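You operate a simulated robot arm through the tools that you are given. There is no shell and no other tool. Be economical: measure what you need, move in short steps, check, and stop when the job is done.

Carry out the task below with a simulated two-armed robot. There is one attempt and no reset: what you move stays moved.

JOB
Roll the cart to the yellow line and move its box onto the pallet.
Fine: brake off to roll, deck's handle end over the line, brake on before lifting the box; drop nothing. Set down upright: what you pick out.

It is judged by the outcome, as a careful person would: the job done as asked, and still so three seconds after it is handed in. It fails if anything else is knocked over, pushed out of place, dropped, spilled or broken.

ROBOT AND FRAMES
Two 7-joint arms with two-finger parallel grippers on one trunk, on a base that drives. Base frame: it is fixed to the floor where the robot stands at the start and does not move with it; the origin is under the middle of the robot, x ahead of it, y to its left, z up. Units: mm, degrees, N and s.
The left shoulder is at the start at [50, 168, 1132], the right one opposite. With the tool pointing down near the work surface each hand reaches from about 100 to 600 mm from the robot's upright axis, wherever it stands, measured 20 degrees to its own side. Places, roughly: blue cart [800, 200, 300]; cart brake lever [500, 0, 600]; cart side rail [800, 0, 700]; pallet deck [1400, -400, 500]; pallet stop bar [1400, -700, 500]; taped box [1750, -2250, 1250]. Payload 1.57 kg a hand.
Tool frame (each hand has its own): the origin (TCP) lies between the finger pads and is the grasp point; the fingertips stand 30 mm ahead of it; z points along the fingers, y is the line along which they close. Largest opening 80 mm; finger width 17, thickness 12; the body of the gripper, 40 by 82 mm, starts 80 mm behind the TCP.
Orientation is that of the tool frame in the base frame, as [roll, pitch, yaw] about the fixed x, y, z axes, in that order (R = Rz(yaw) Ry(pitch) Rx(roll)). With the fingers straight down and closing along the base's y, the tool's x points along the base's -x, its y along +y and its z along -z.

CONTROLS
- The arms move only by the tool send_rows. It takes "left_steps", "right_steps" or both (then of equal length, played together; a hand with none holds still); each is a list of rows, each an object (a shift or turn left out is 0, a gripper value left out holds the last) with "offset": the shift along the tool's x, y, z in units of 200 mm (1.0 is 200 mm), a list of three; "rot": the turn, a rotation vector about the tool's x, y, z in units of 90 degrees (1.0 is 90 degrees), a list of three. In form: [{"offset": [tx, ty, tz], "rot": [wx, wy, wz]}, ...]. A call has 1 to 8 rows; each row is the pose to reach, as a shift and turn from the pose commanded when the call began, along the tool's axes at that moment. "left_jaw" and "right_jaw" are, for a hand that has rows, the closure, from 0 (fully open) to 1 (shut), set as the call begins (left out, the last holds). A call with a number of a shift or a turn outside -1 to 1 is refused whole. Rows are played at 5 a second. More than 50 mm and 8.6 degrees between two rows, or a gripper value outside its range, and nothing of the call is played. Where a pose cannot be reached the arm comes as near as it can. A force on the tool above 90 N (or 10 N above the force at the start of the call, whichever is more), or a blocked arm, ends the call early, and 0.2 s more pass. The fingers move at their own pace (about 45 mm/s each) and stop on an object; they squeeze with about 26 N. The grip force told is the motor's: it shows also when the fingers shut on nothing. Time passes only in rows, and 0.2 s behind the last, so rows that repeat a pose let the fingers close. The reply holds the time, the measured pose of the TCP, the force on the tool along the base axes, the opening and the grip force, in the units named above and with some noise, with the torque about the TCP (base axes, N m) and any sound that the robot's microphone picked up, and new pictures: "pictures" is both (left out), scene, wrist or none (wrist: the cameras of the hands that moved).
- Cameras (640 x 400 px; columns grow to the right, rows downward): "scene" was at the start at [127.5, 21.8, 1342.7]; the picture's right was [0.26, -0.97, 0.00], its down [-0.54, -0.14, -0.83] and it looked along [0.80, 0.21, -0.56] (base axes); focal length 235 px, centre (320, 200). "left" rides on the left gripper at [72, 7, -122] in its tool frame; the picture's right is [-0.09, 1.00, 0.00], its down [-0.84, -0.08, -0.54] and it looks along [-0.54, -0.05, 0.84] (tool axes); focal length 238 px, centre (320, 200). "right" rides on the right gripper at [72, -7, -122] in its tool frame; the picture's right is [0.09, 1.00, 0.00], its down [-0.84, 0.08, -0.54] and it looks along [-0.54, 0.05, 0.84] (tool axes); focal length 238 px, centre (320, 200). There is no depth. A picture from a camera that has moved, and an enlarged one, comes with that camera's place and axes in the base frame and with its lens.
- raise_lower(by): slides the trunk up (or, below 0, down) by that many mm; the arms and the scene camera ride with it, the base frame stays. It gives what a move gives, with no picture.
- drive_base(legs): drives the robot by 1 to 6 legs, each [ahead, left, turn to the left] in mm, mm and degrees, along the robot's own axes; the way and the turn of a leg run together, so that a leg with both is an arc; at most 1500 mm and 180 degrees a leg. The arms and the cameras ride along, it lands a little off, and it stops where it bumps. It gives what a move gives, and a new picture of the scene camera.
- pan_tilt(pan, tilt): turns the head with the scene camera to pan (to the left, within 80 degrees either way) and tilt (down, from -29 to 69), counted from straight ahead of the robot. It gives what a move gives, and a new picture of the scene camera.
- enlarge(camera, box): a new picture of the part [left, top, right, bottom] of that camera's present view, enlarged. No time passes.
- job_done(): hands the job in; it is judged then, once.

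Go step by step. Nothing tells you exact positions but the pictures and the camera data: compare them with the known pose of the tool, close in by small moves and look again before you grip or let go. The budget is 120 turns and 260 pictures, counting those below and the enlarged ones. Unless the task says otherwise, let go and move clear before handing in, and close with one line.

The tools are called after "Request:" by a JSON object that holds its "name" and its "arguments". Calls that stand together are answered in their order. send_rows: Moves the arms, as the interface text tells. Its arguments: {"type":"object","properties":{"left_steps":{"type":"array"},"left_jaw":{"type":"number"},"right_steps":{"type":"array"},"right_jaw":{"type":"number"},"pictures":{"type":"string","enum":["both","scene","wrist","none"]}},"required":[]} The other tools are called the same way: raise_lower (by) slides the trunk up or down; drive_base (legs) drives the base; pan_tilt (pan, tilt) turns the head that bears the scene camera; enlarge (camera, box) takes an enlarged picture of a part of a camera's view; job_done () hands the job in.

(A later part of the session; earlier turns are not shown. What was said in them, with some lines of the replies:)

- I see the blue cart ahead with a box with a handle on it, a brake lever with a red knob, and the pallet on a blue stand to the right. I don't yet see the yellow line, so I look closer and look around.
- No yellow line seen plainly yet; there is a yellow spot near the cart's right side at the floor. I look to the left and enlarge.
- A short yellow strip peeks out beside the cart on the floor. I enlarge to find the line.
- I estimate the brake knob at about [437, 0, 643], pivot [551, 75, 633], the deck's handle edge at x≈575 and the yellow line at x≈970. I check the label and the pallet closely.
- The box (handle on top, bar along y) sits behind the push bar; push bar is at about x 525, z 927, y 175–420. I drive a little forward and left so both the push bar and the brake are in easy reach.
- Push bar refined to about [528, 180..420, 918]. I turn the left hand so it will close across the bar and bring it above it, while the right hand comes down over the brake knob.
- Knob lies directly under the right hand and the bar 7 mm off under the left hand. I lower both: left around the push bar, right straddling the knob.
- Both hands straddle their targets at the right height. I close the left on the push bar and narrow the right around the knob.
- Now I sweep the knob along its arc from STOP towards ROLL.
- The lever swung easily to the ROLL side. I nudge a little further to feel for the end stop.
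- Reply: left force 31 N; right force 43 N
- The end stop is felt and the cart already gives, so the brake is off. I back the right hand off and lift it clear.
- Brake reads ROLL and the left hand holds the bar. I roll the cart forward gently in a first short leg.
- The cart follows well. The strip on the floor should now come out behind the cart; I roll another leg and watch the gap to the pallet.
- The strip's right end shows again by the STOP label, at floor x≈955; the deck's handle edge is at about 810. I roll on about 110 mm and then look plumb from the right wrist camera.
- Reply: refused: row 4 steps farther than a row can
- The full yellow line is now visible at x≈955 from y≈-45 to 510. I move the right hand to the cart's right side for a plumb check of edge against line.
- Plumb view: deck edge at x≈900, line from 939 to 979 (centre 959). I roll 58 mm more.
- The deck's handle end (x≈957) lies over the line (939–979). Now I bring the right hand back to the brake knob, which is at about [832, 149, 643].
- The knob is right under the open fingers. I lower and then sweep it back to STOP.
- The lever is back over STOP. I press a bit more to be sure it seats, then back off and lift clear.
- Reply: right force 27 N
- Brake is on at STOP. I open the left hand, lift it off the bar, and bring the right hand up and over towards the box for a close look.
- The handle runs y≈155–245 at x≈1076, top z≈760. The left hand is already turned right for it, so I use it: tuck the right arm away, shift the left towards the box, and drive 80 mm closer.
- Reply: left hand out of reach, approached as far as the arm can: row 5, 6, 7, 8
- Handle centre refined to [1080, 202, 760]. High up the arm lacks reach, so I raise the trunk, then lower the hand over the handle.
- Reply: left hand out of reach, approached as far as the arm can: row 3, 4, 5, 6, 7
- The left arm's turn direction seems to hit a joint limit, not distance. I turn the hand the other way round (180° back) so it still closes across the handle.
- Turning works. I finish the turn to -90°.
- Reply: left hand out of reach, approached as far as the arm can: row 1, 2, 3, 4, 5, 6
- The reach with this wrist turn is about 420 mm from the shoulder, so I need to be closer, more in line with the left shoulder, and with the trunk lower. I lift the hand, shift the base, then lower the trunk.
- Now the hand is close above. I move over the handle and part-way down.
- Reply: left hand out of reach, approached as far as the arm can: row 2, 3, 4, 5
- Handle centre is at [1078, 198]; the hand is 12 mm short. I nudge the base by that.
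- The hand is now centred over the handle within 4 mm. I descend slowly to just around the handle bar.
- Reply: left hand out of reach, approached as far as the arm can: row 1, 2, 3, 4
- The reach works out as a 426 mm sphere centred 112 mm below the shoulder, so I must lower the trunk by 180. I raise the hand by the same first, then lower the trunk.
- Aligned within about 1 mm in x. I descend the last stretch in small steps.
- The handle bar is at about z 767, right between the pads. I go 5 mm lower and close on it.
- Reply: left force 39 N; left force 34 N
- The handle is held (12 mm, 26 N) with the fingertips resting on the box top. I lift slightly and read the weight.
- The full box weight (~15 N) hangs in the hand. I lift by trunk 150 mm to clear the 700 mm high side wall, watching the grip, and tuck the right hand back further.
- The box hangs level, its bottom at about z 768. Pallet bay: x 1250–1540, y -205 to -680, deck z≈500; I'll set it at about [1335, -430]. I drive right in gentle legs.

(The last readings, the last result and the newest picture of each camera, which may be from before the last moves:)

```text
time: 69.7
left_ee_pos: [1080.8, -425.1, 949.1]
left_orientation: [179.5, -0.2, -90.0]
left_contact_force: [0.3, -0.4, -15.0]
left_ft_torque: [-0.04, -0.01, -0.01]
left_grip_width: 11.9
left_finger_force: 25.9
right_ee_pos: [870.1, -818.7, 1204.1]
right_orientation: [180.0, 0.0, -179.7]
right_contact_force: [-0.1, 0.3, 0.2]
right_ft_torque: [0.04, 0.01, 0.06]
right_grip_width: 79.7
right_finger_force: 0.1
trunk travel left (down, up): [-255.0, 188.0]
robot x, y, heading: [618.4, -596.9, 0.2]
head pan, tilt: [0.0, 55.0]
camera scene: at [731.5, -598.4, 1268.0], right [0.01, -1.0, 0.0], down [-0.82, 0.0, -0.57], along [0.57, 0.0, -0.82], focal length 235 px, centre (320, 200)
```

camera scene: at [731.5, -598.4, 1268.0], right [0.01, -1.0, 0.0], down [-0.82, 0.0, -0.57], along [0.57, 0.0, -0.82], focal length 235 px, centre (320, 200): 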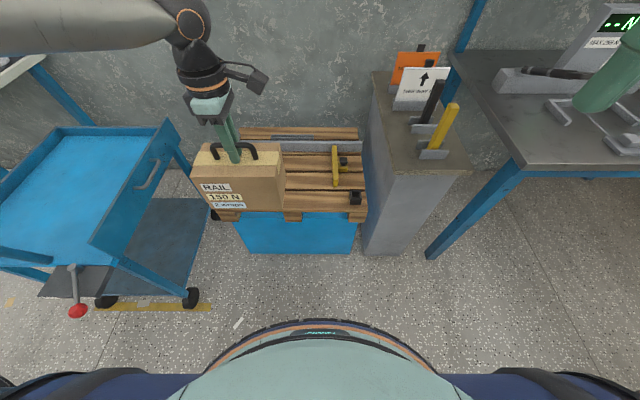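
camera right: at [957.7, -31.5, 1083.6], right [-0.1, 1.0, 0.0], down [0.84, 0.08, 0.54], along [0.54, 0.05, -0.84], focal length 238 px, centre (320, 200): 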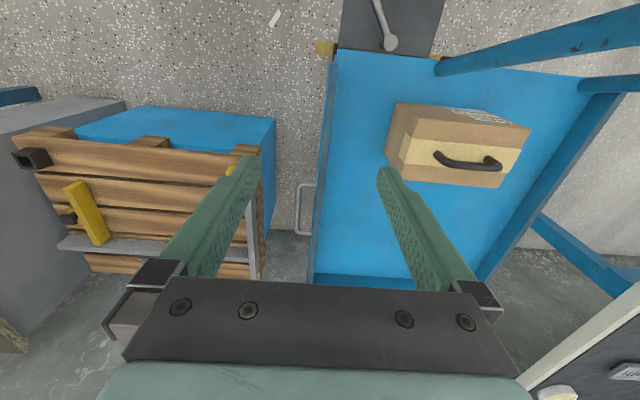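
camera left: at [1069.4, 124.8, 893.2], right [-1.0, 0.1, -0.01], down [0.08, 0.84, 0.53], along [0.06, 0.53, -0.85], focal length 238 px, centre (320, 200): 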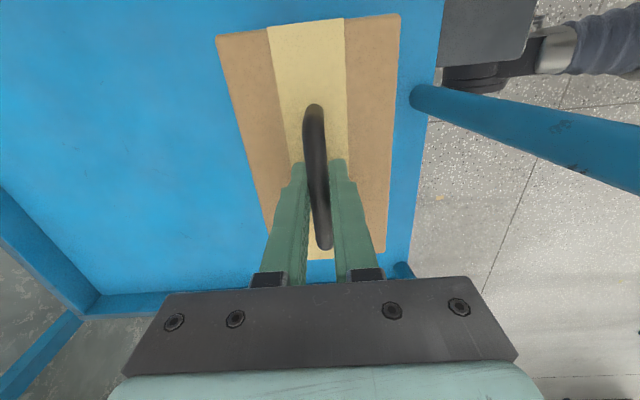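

Clear of the cart; the box hangs steady. Now forward 255 mm over the pallet.

Request:
{"name": "drive_base", "arguments": {"legs": [[130, 0, 0], [122, 0, 0]]}}

Request:
{"name": "enlarge", "arguments": {"camera": "left", "box": [0, 0, 640, 400]}}

```text
time: 71.9
left_ee_pos: [1332.4, -425.1, 949.0]
left_orientation: [179.3, -0.3, -90.0]
left_contact_force: [-2.1, 0.5, -15.3]
left_ft_torque: [0.02, -0.02, -0.02]
left_grip_width: 11.6
left_finger_force: 25.7
right_ee_pos: [1123.4, -816.0, 1205.6]
right_orientation: [-180.0, -0.1, -179.7]
right_contact_force: [-0.1, 0.0, -0.2]
right_ft_torque: [-0.02, 0.01, -0.01]
right_grip_width: 79.9
right_finger_force: 0.1
trunk travel left (down, up): [-255.0, 188.0]
robot x, y, heading: [870.4, -597.9, 0.4]
head pan, tilt: [0.0, 55.0]
camera scene: at [984.6, -597.0, 1267.9], right [0.0, -1.0, 0.0], down [-0.82, 0.0, -0.57], along [0.57, 0.0, -0.82], focal length 235 px, centre (320, 200)
```

scene: 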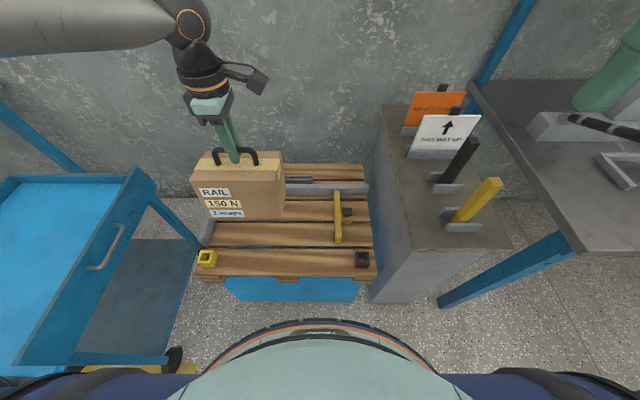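

```text
1.00 times, centred on (320, 200) of left (not enlarged: the box is as wide or as high as the picture)
camera zoom: at [1326.9, -494.3, 1071.3], right [-1.0, 0.09, 0.01], down [0.09, 0.84, 0.54], along [0.04, 0.54, -0.84], focal length 238 px, centre (320, 200)
```

zoom: 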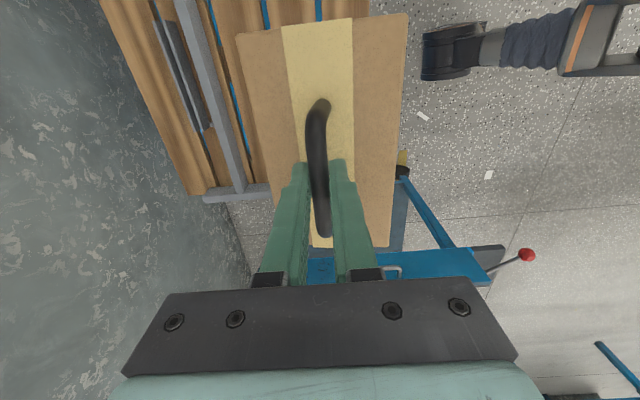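

Box is over the bay, clear of fences, sockets and the stop bar. I lower 110 mm by trunk and look left to make sure the left elbow stays clear of the cart.

Request:
{"name": "raise_lower", "arguments": {"by": -110}}

Request:
{"name": "pan_tilt", "arguments": {"pan": 40, "tilt": 35}}

```text
time: 73.3
left_ee_pos: [1331.4, -422.5, 837.9]
left_orientation: [179.3, -0.3, -90.1]
left_contact_force: [-0.1, -0.1, -14.0]
left_ft_torque: [-0.06, -0.03, 0.04]
left_grip_width: 11.9
left_finger_force: 25.6
right_ee_pos: [1123.0, -817.3, 1095.5]
right_orientation: [-180.0, 0.0, -179.7]
right_contact_force: [0.2, -0.3, -0.1]
right_ft_torque: [-0.02, 0.02, -0.03]
right_grip_width: 80.0
right_finger_force: 0.1
trunk travel left (down, up): [-145.0, 298.0]
robot x, y, heading: [872.2, -599.7, 0.3]
head pan, tilt: [0.0, 55.0]
```

```text
time: 74.4
left_ee_pos: [1331.8, -423.5, 838.4]
left_orientation: [179.3, -0.3, -90.1]
left_contact_force: [-0.9, 0.1, -15.5]
left_ft_torque: [-0.04, 0.03, 0.0]
left_grip_width: 11.6
left_finger_force: 25.5
right_ee_pos: [1122.5, -817.3, 1095.2]
right_orientation: [179.9, 0.0, -179.7]
right_contact_force: [0.1, 0.3, -0.2]
right_ft_torque: [0.05, -0.02, 0.03]
right_grip_width: 79.9
right_finger_force: 0.1
trunk travel left (down, up): [-145.0, 298.0]
robot x, y, heading: [866.6, -598.3, 0.3]
head pan, tilt: [40.0, 35.0]
camera scene: at [979.2, -540.5, 1186.2], right [0.65, -0.76, 0.0], down [-0.44, -0.37, -0.82], along [0.62, 0.53, -0.57], focal length 235 px, centre (320, 200)
```

scene: 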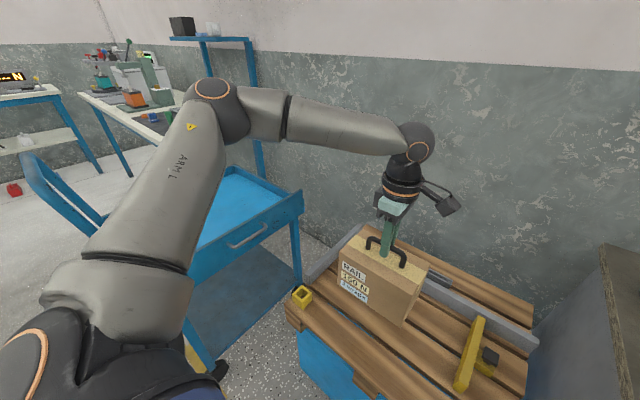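

The elbow is high above the cart, so lowering is safe. I lower on to just above the deck.

Request:
{"name": "raise_lower", "arguments": {"by": -110}}

Request:
{"name": "pan_tilt", "arguments": {"pan": 25, "tilt": 50}}

Request:
{"name": "enlarge", "arguments": {"camera": "scene", "box": [200, 60, 480, 280]}}

```text
time: 75.8
left_ee_pos: [1330.7, -424.6, 728.4]
left_orientation: [179.4, -0.4, -90.1]
left_contact_force: [-0.9, 0.0, -13.9]
left_ft_torque: [-0.01, 0.01, 0.02]
left_grip_width: 11.6
left_finger_force: 26.2
right_ee_pos: [1121.6, -817.9, 985.5]
right_orientation: [180.0, 0.1, -179.7]
right_contact_force: [-0.4, 0.5, 0.3]
right_ft_torque: [-0.01, 0.0, 0.02]
right_grip_width: 80.2
right_finger_force: 0.1
trunk travel left (down, up): [-35.0, 408.0]
robot x, y, heading: [865.2, -598.2, 0.3]
head pan, tilt: [40.0, 35.0]
```

```text
time: 76.5
left_ee_pos: [1331.4, -424.3, 727.4]
left_orientation: [179.2, -0.2, -90.1]
left_contact_force: [-0.7, -0.7, -15.4]
left_ft_torque: [-0.03, 0.0, 0.01]
left_grip_width: 11.8
left_finger_force: 25.8
right_ee_pos: [1122.4, -817.5, 984.6]
right_orientation: [-179.9, 0.0, -179.7]
right_contact_force: [1.1, 0.5, 0.1]
right_ft_torque: [-0.04, -0.02, 0.0]
right_grip_width: 80.1
right_finger_force: 0.1
trunk travel left (down, up): [-35.0, 408.0]
robot x, y, heading: [869.1, -595.9, 0.4]
head pan, tilt: [25.0, 50.0]
camera scene: at [981.5, -564.5, 1054.5], right [0.43, -0.9, 0.0], down [-0.69, -0.33, -0.64], along [0.58, 0.27, -0.77], focal length 235 px, centre (320, 200)
```

scene: 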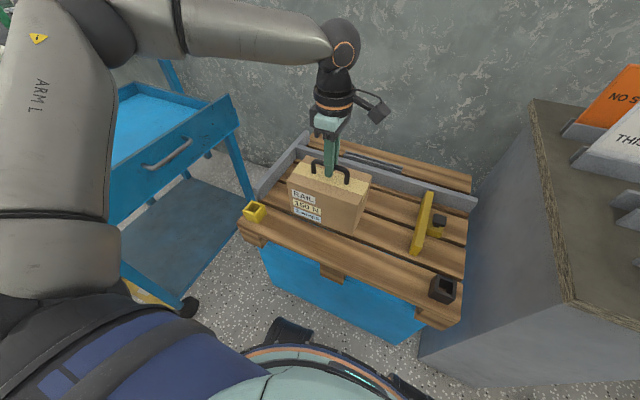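

```text
1.82 times, centred on (340, 170) of scene
camera zoom: at [981.5, -564.5, 1054.5], right [0.43, -0.9, 0.0], down [-0.69, -0.33, -0.64], along [0.58, 0.27, -0.77], focal length 428 px, centre (284, 254)
```

zoom: 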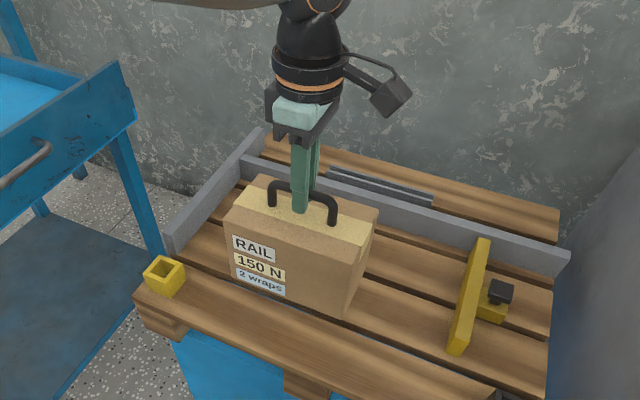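

The box bottom is a few centimetres above the slats. I lower by the arm in small steps, watching the force.

Request:
{"name": "send_rows", "arguments": {"left_steps": [{"offset": [0, 0, 0.03]}, {"offset": [0, 0, 0.06]}, {"offset": [0, 0, 0.09]}, {"offset": [0, 0, 0.12]}], "pictures": "none"}}

Request:
{"name": "send_rows", "arguments": {"left_steps": [{"offset": [0, 0, 0.02]}, {"offset": [0, 0, 0.04]}, {"offset": [0, 0, 0.05]}], "pictures": "scene"}}

```text
time: 77.5
left_ee_pos: [1330.2, -422.5, 703.6]
left_orientation: [179.4, -0.3, -90.1]
left_contact_force: [1.1, -0.7, -14.6]
left_ft_torque: [-0.01, -0.02, -0.02]
left_grip_width: 11.7
left_finger_force: 25.9
right_ee_pos: [1123.0, -816.9, 985.3]
right_orientation: [-179.9, 0.0, -179.7]
right_contact_force: [0.2, -0.8, 0.4]
right_ft_torque: [0.05, 0.02, -0.02]
right_grip_width: 80.1
right_finger_force: 0.1
trunk travel left (down, up): [-35.0, 408.0]
robot x, y, heading: [869.4, -595.9, 0.5]
head pan, tilt: [25.0, 50.0]
```

```text
time: 78.3
left_ee_pos: [1331.0, -424.4, 694.6]
left_orientation: [179.3, -0.3, -90.1]
left_contact_force: [0.0, -0.5, -14.8]
left_ft_torque: [-0.02, -0.02, 0.0]
left_grip_width: 11.8
left_finger_force: 26.2
right_ee_pos: [1122.4, -818.0, 984.4]
right_orientation: [-180.0, 0.0, -179.7]
right_contact_force: [-0.4, 0.6, 0.3]
right_ft_torque: [0.02, 0.0, 0.01]
right_grip_width: 80.1
right_finger_force: 0.1
trunk travel left (down, up): [-35.0, 408.0]
robot x, y, heading: [864.5, -598.5, -0.0]
head pan, tilt: [25.0, 50.0]
camera scene: at [981.5, -564.5, 1054.5], right [0.43, -0.9, 0.0], down [-0.69, -0.33, -0.64], along [0.58, 0.27, -0.77], focal length 235 px, centre (320, 200)
```

scene: 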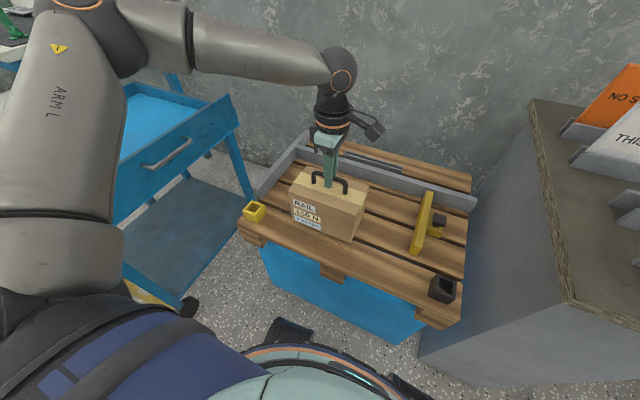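

No contact yet. I continue in small calls.

Request:
{"name": "send_rows", "arguments": {"left_steps": [{"offset": [0, 0, 0.02]}, {"offset": [0, 0, 0.04]}], "pictures": "none"}}

Request:
{"name": "send_rows", "arguments": {"left_steps": [{"offset": [0, 0, 0.02]}, {"offset": [0, 0, 0.035]}], "pictures": "none"}}

Request:
{"name": "enlarge", "arguments": {"camera": "scene", "box": [240, 130, 480, 320]}}

```text
time: 79.0
left_ee_pos: [1331.5, -423.3, 686.6]
left_orientation: [179.3, -0.2, -90.0]
left_contact_force: [0.4, -0.2, -15.1]
left_ft_torque: [-0.02, -0.02, 0.03]
left_grip_width: 11.7
left_finger_force: 25.9
right_ee_pos: [1123.4, -816.9, 984.5]
right_orientation: [-179.9, 0.1, -179.7]
right_contact_force: [-0.4, -0.3, 0.2]
right_ft_torque: [-0.02, 0.0, -0.03]
right_grip_width: 80.0
right_finger_force: 0.1
trunk travel left (down, up): [-35.0, 408.0]
robot x, y, heading: [869.6, -595.7, 0.2]
head pan, tilt: [25.0, 50.0]
```

```text
time: 79.5
left_ee_pos: [1331.0, -423.4, 679.5]
left_orientation: [179.2, -0.3, -90.1]
left_contact_force: [0.3, 0.1, -15.2]
left_ft_torque: [-0.03, 0.04, 0.03]
left_grip_width: 11.8
left_finger_force: 25.8
right_ee_pos: [1123.3, -816.3, 984.6]
right_orientation: [180.0, -0.1, -179.7]
right_contact_force: [-0.3, -0.3, -0.6]
right_ft_torque: [-0.01, -0.03, -0.05]
right_grip_width: 80.2
right_finger_force: 0.0
trunk travel left (down, up): [-35.0, 408.0]
robot x, y, heading: [872.3, -597.8, 0.4]
head pan, tilt: [25.0, 50.0]
```

```text
2.11 times, centred on (360, 225) of scene
camera zoom: at [981.5, -564.5, 1054.5], right [0.43, -0.9, 0.0], down [-0.69, -0.33, -0.64], along [0.58, 0.27, -0.77], focal length 495 px, centre (236, 147)
```

zoom: 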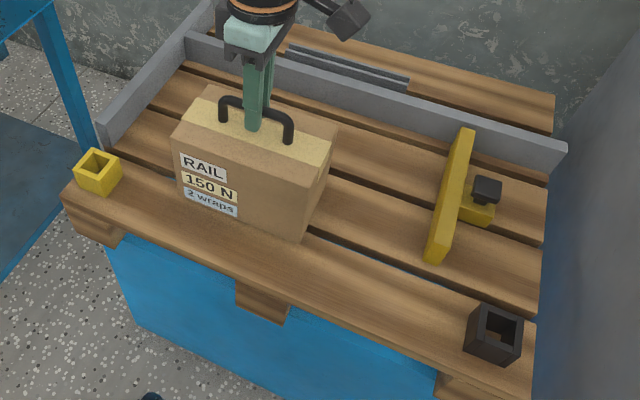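

Still free; I keep lowering.

Request:
{"name": "send_rows", "arguments": {"left_steps": [{"offset": [0, 0, 0.02]}, {"offset": [0, 0, 0.04]}], "pictures": "none"}}

Request:
{"name": "send_rows", "arguments": {"left_steps": [{"offset": [0, 0, 0.02]}, {"offset": [0, 0, 0.035]}], "pictures": "none"}}

Request:
{"name": "enlarge", "arguments": {"camera": "scene", "box": [240, 130, 480, 320]}}

```text
time: 80.2
left_ee_pos: [1330.9, -423.2, 672.8]
left_orientation: [179.3, -0.3, -89.9]
left_contact_force: [0.6, -0.3, -14.3]
left_ft_torque: [-0.04, -0.03, -0.01]
left_grip_width: 11.9
left_finger_force: 26.0
right_ee_pos: [1123.7, -818.1, 984.1]
right_orientation: [-180.0, 0.0, -179.7]
right_contact_force: [-0.2, 0.6, 0.8]
right_ft_torque: [0.02, 0.03, 0.01]
right_grip_width: 80.0
right_finger_force: 0.1
trunk travel left (down, up): [-35.0, 408.0]
robot x, y, heading: [870.7, -596.0, 0.5]
head pan, tilt: [25.0, 50.0]
```

```text
time: 80.8
left_ee_pos: [1330.6, -423.6, 666.9]
left_orientation: [179.4, -0.3, -90.1]
left_contact_force: [-2.1, 0.5, -5.8]
left_ft_torque: [0.79, 0.01, 0.01]
left_grip_width: 11.6
left_finger_force: 26.1
right_ee_pos: [1122.3, -817.7, 984.6]
right_orientation: [179.9, 0.0, -179.7]
right_contact_force: [0.7, -0.6, -0.2]
right_ft_torque: [-0.01, -0.01, 0.03]
right_grip_width: 80.2
right_finger_force: 0.1
trunk travel left (down, up): [-35.0, 408.0]
robot x, y, heading: [870.5, -593.2, 0.1]
head pan, tilt: [25.0, 50.0]
```

```text
2.11 times, centred on (360, 225) of scene
camera zoom: at [980.9, -564.8, 1054.8], right [0.43, -0.9, 0.0], down [-0.69, -0.33, -0.64], along [0.58, 0.27, -0.77], focal length 495 px, centre (236, 147)
```

zoom: 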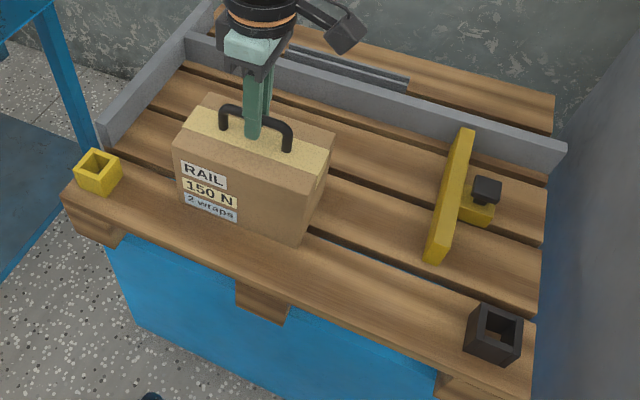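

Contact: the pallet now takes most of the weight. I ease down 3 mm more, then check before opening.

Request:
{"name": "send_rows", "arguments": {"left_steps": [{"offset": [0, 0, 0.01]}, {"offset": [0, 0, 0.015]}, {"offset": [0, 0, 0.015]}], "pictures": "none"}}

```text
time: 81.5
left_ee_pos: [1331.5, -424.1, 663.8]
left_orientation: [179.7, -0.4, -89.9]
left_contact_force: [-1.2, 6.8, 21.2]
left_ft_torque: [0.06, 0.0, 0.05]
left_grip_width: 11.8
left_finger_force: 26.5
right_ee_pos: [1121.1, -817.2, 985.5]
right_orientation: [179.9, 0.1, -179.7]
right_contact_force: [0.1, -0.3, 0.7]
right_ft_torque: [-0.01, 0.0, -0.03]
right_grip_width: 80.3
right_finger_force: 0.1
trunk travel left (down, up): [-35.0, 408.0]
robot x, y, heading: [867.9, -595.1, 0.3]
head pan, tilt: [25.0, 50.0]
```

The box is seated firmly (21 N upward). I open the fingers.

Request:
{"name": "send_rows", "arguments": {"left_steps": [{"offset": [0, 0, -0.01]}, {"offset": [0, 0, -0.01]}, {"offset": [0, 0, -0.01]}, {"offset": [0, 0, -0.01]}, {"offset": [0, 0, -0.01]}], "left_jaw": 0, "pictures": "both"}}

```text
time: 82.8
left_ee_pos: [1331.3, -424.3, 663.8]
left_orientation: [179.4, -0.4, -90.0]
left_contact_force: [0.3, 0.1, 0.5]
left_ft_torque: [-0.04, -0.03, 0.02]
left_grip_width: 79.9
left_finger_force: 0.0
right_ee_pos: [1122.5, -818.7, 985.9]
right_orientation: [-179.9, 0.0, -179.6]
right_contact_force: [0.5, 0.8, 0.7]
right_ft_torque: [-0.02, 0.0, -0.04]
right_grip_width: 80.2
right_finger_force: 0.0
trunk travel left (down, up): [-35.0, 408.0]
robot x, y, heading: [869.8, -597.4, 0.3]
head pan, tilt: [25.0, 50.0]
camera scene: at [980.6, -564.8, 1054.6], right [0.43, -0.9, 0.0], down [-0.69, -0.33, -0.64], along [0.58, 0.27, -0.77], focal length 235 px, centre (320, 200)
camera left: at [1325.8, -494.6, 786.4], right [-1.0, 0.09, 0.01], down [0.08, 0.84, 0.54], along [0.04, 0.54, -0.84], focal length 238 px, centre (320, 200)
```

scene: 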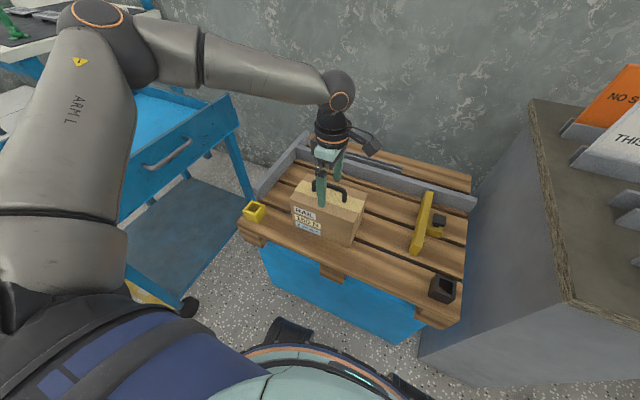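
left: 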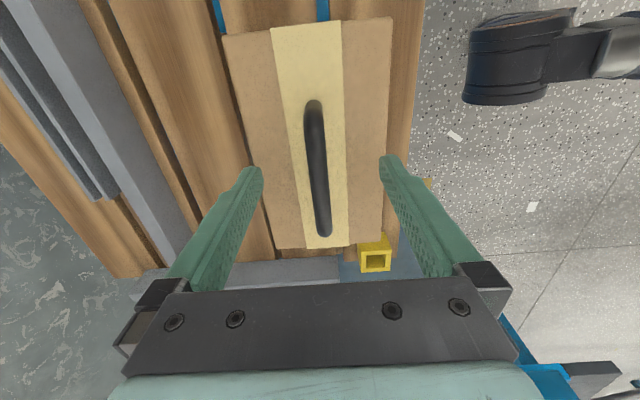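

The box stands upright and released. I raise the hand straight up by the trunk and back away.

Request:
{"name": "raise_lower", "arguments": {"by": 200}}

Request:
{"name": "drive_base", "arguments": {"legs": [[-250, 0, 0]]}}

Request:
{"name": "pan_tilt", "arguments": {"pan": 20, "tilt": 42}}

Request:
{"name": "enlarge", "arguments": {"camera": "scene", "box": [60, 100, 420, 330]}}

```text
time: 84.9
left_ee_pos: [1331.1, -423.2, 862.9]
left_orientation: [179.5, -0.3, -90.0]
left_contact_force: [0.3, 0.4, 0.6]
left_ft_torque: [-0.02, -0.01, 0.01]
left_grip_width: 80.1
left_finger_force: 0.2
right_ee_pos: [1123.7, -817.8, 1186.7]
right_orientation: [-180.0, 0.1, -179.7]
right_contact_force: [0.1, -0.5, 0.2]
right_ft_torque: [0.01, -0.01, 0.03]
right_grip_width: 79.8
right_finger_force: 0.0
trunk travel left (down, up): [-235.0, 208.0]
robot x, y, heading: [869.8, -594.9, 0.5]
head pan, tilt: [25.0, 50.0]
```

```text
time: 86.8
left_ee_pos: [1078.7, -425.5, 864.0]
left_orientation: [179.3, -0.3, -90.1]
left_contact_force: [-0.3, -0.2, 0.2]
left_ft_torque: [-0.02, 0.02, 0.03]
left_grip_width: 80.0
left_finger_force: 0.2
right_ee_pos: [869.2, -818.8, 1185.7]
right_orientation: [180.0, 0.1, -179.7]
right_contact_force: [0.1, 0.3, 0.7]
right_ft_torque: [0.0, -0.03, -0.01]
right_grip_width: 80.1
right_finger_force: 0.2
trunk travel left (down, up): [-235.0, 208.0]
robot x, y, heading: [614.2, -601.0, 0.2]
head pan, tilt: [25.0, 50.0]
camera scene: at [727.3, -566.0, 1254.7], right [0.43, -0.9, 0.0], down [-0.69, -0.33, -0.64], along [0.58, 0.27, -0.77], focal length 235 px, centre (320, 200)
```

scene: 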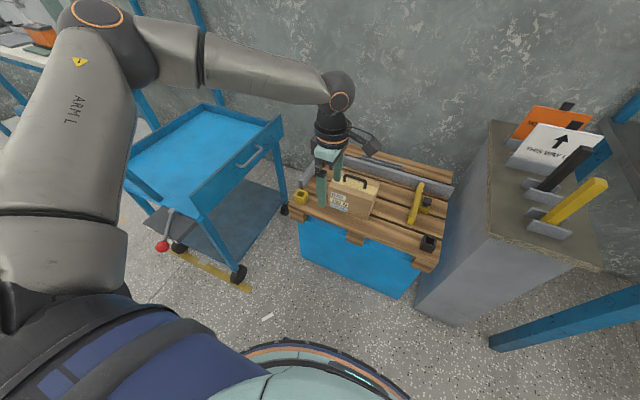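

```text
time: 87.5
left_ee_pos: [1079.5, -425.4, 863.5]
left_orientation: [179.4, -0.3, -90.2]
left_contact_force: [-0.8, 0.4, -0.5]
left_ft_torque: [0.01, 0.02, 0.02]
left_grip_width: 79.7
left_finger_force: 0.1
right_ee_pos: [869.8, -818.8, 1184.8]
right_orientation: [-180.0, -0.1, -179.7]
right_contact_force: [0.6, -0.6, -0.6]
right_ft_torque: [0.01, -0.05, 0.01]
right_grip_width: 79.7
right_finger_force: 0.0
trunk travel left (down, up): [-235.0, 208.0]
robot x, y, heading: [613.9, -598.4, 0.4]
head pan, tilt: [20.0, 42.0]
camera scene: at [736.5, -569.9, 1265.8], right [0.35, -0.94, 0.0], down [-0.63, -0.23, -0.74], along [0.7, 0.26, -0.67], focal length 235 px, centre (320, 200)
```

scene: 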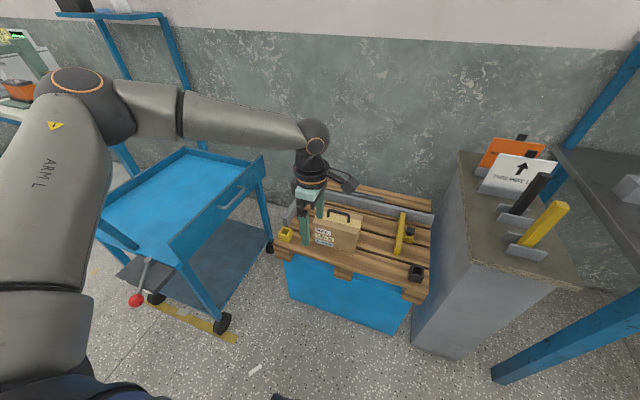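

```text
1.74 times, centred on (240, 215) of scene
camera zoom: at [736.5, -569.9, 1265.8], right [0.35, -0.94, 0.0], down [-0.63, -0.23, -0.74], along [0.7, 0.26, -0.67], focal length 409 px, centre (459, 174)
```

zoom: 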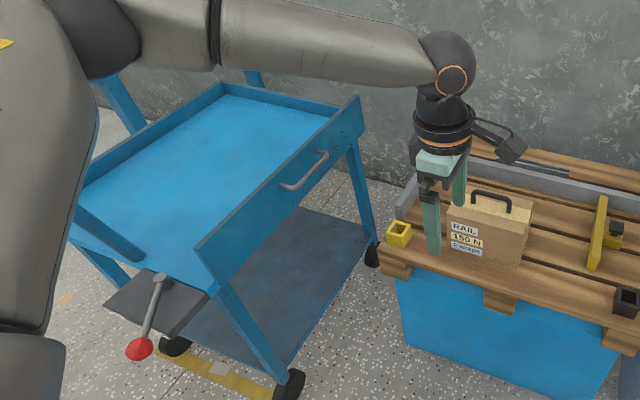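

The box stands upright on the pallet, the cart's handle end is over the yellow line with the lever at STOP, and both hands are clear. I hand the job in.

Request:
{"name": "job_done", "arguments": {}}

```text
The job is handed in.
```

The cart is at the yellow line with its handle end over it and the brake on. The box stands upright on the pallet, and nothing was dropped or knocked over.
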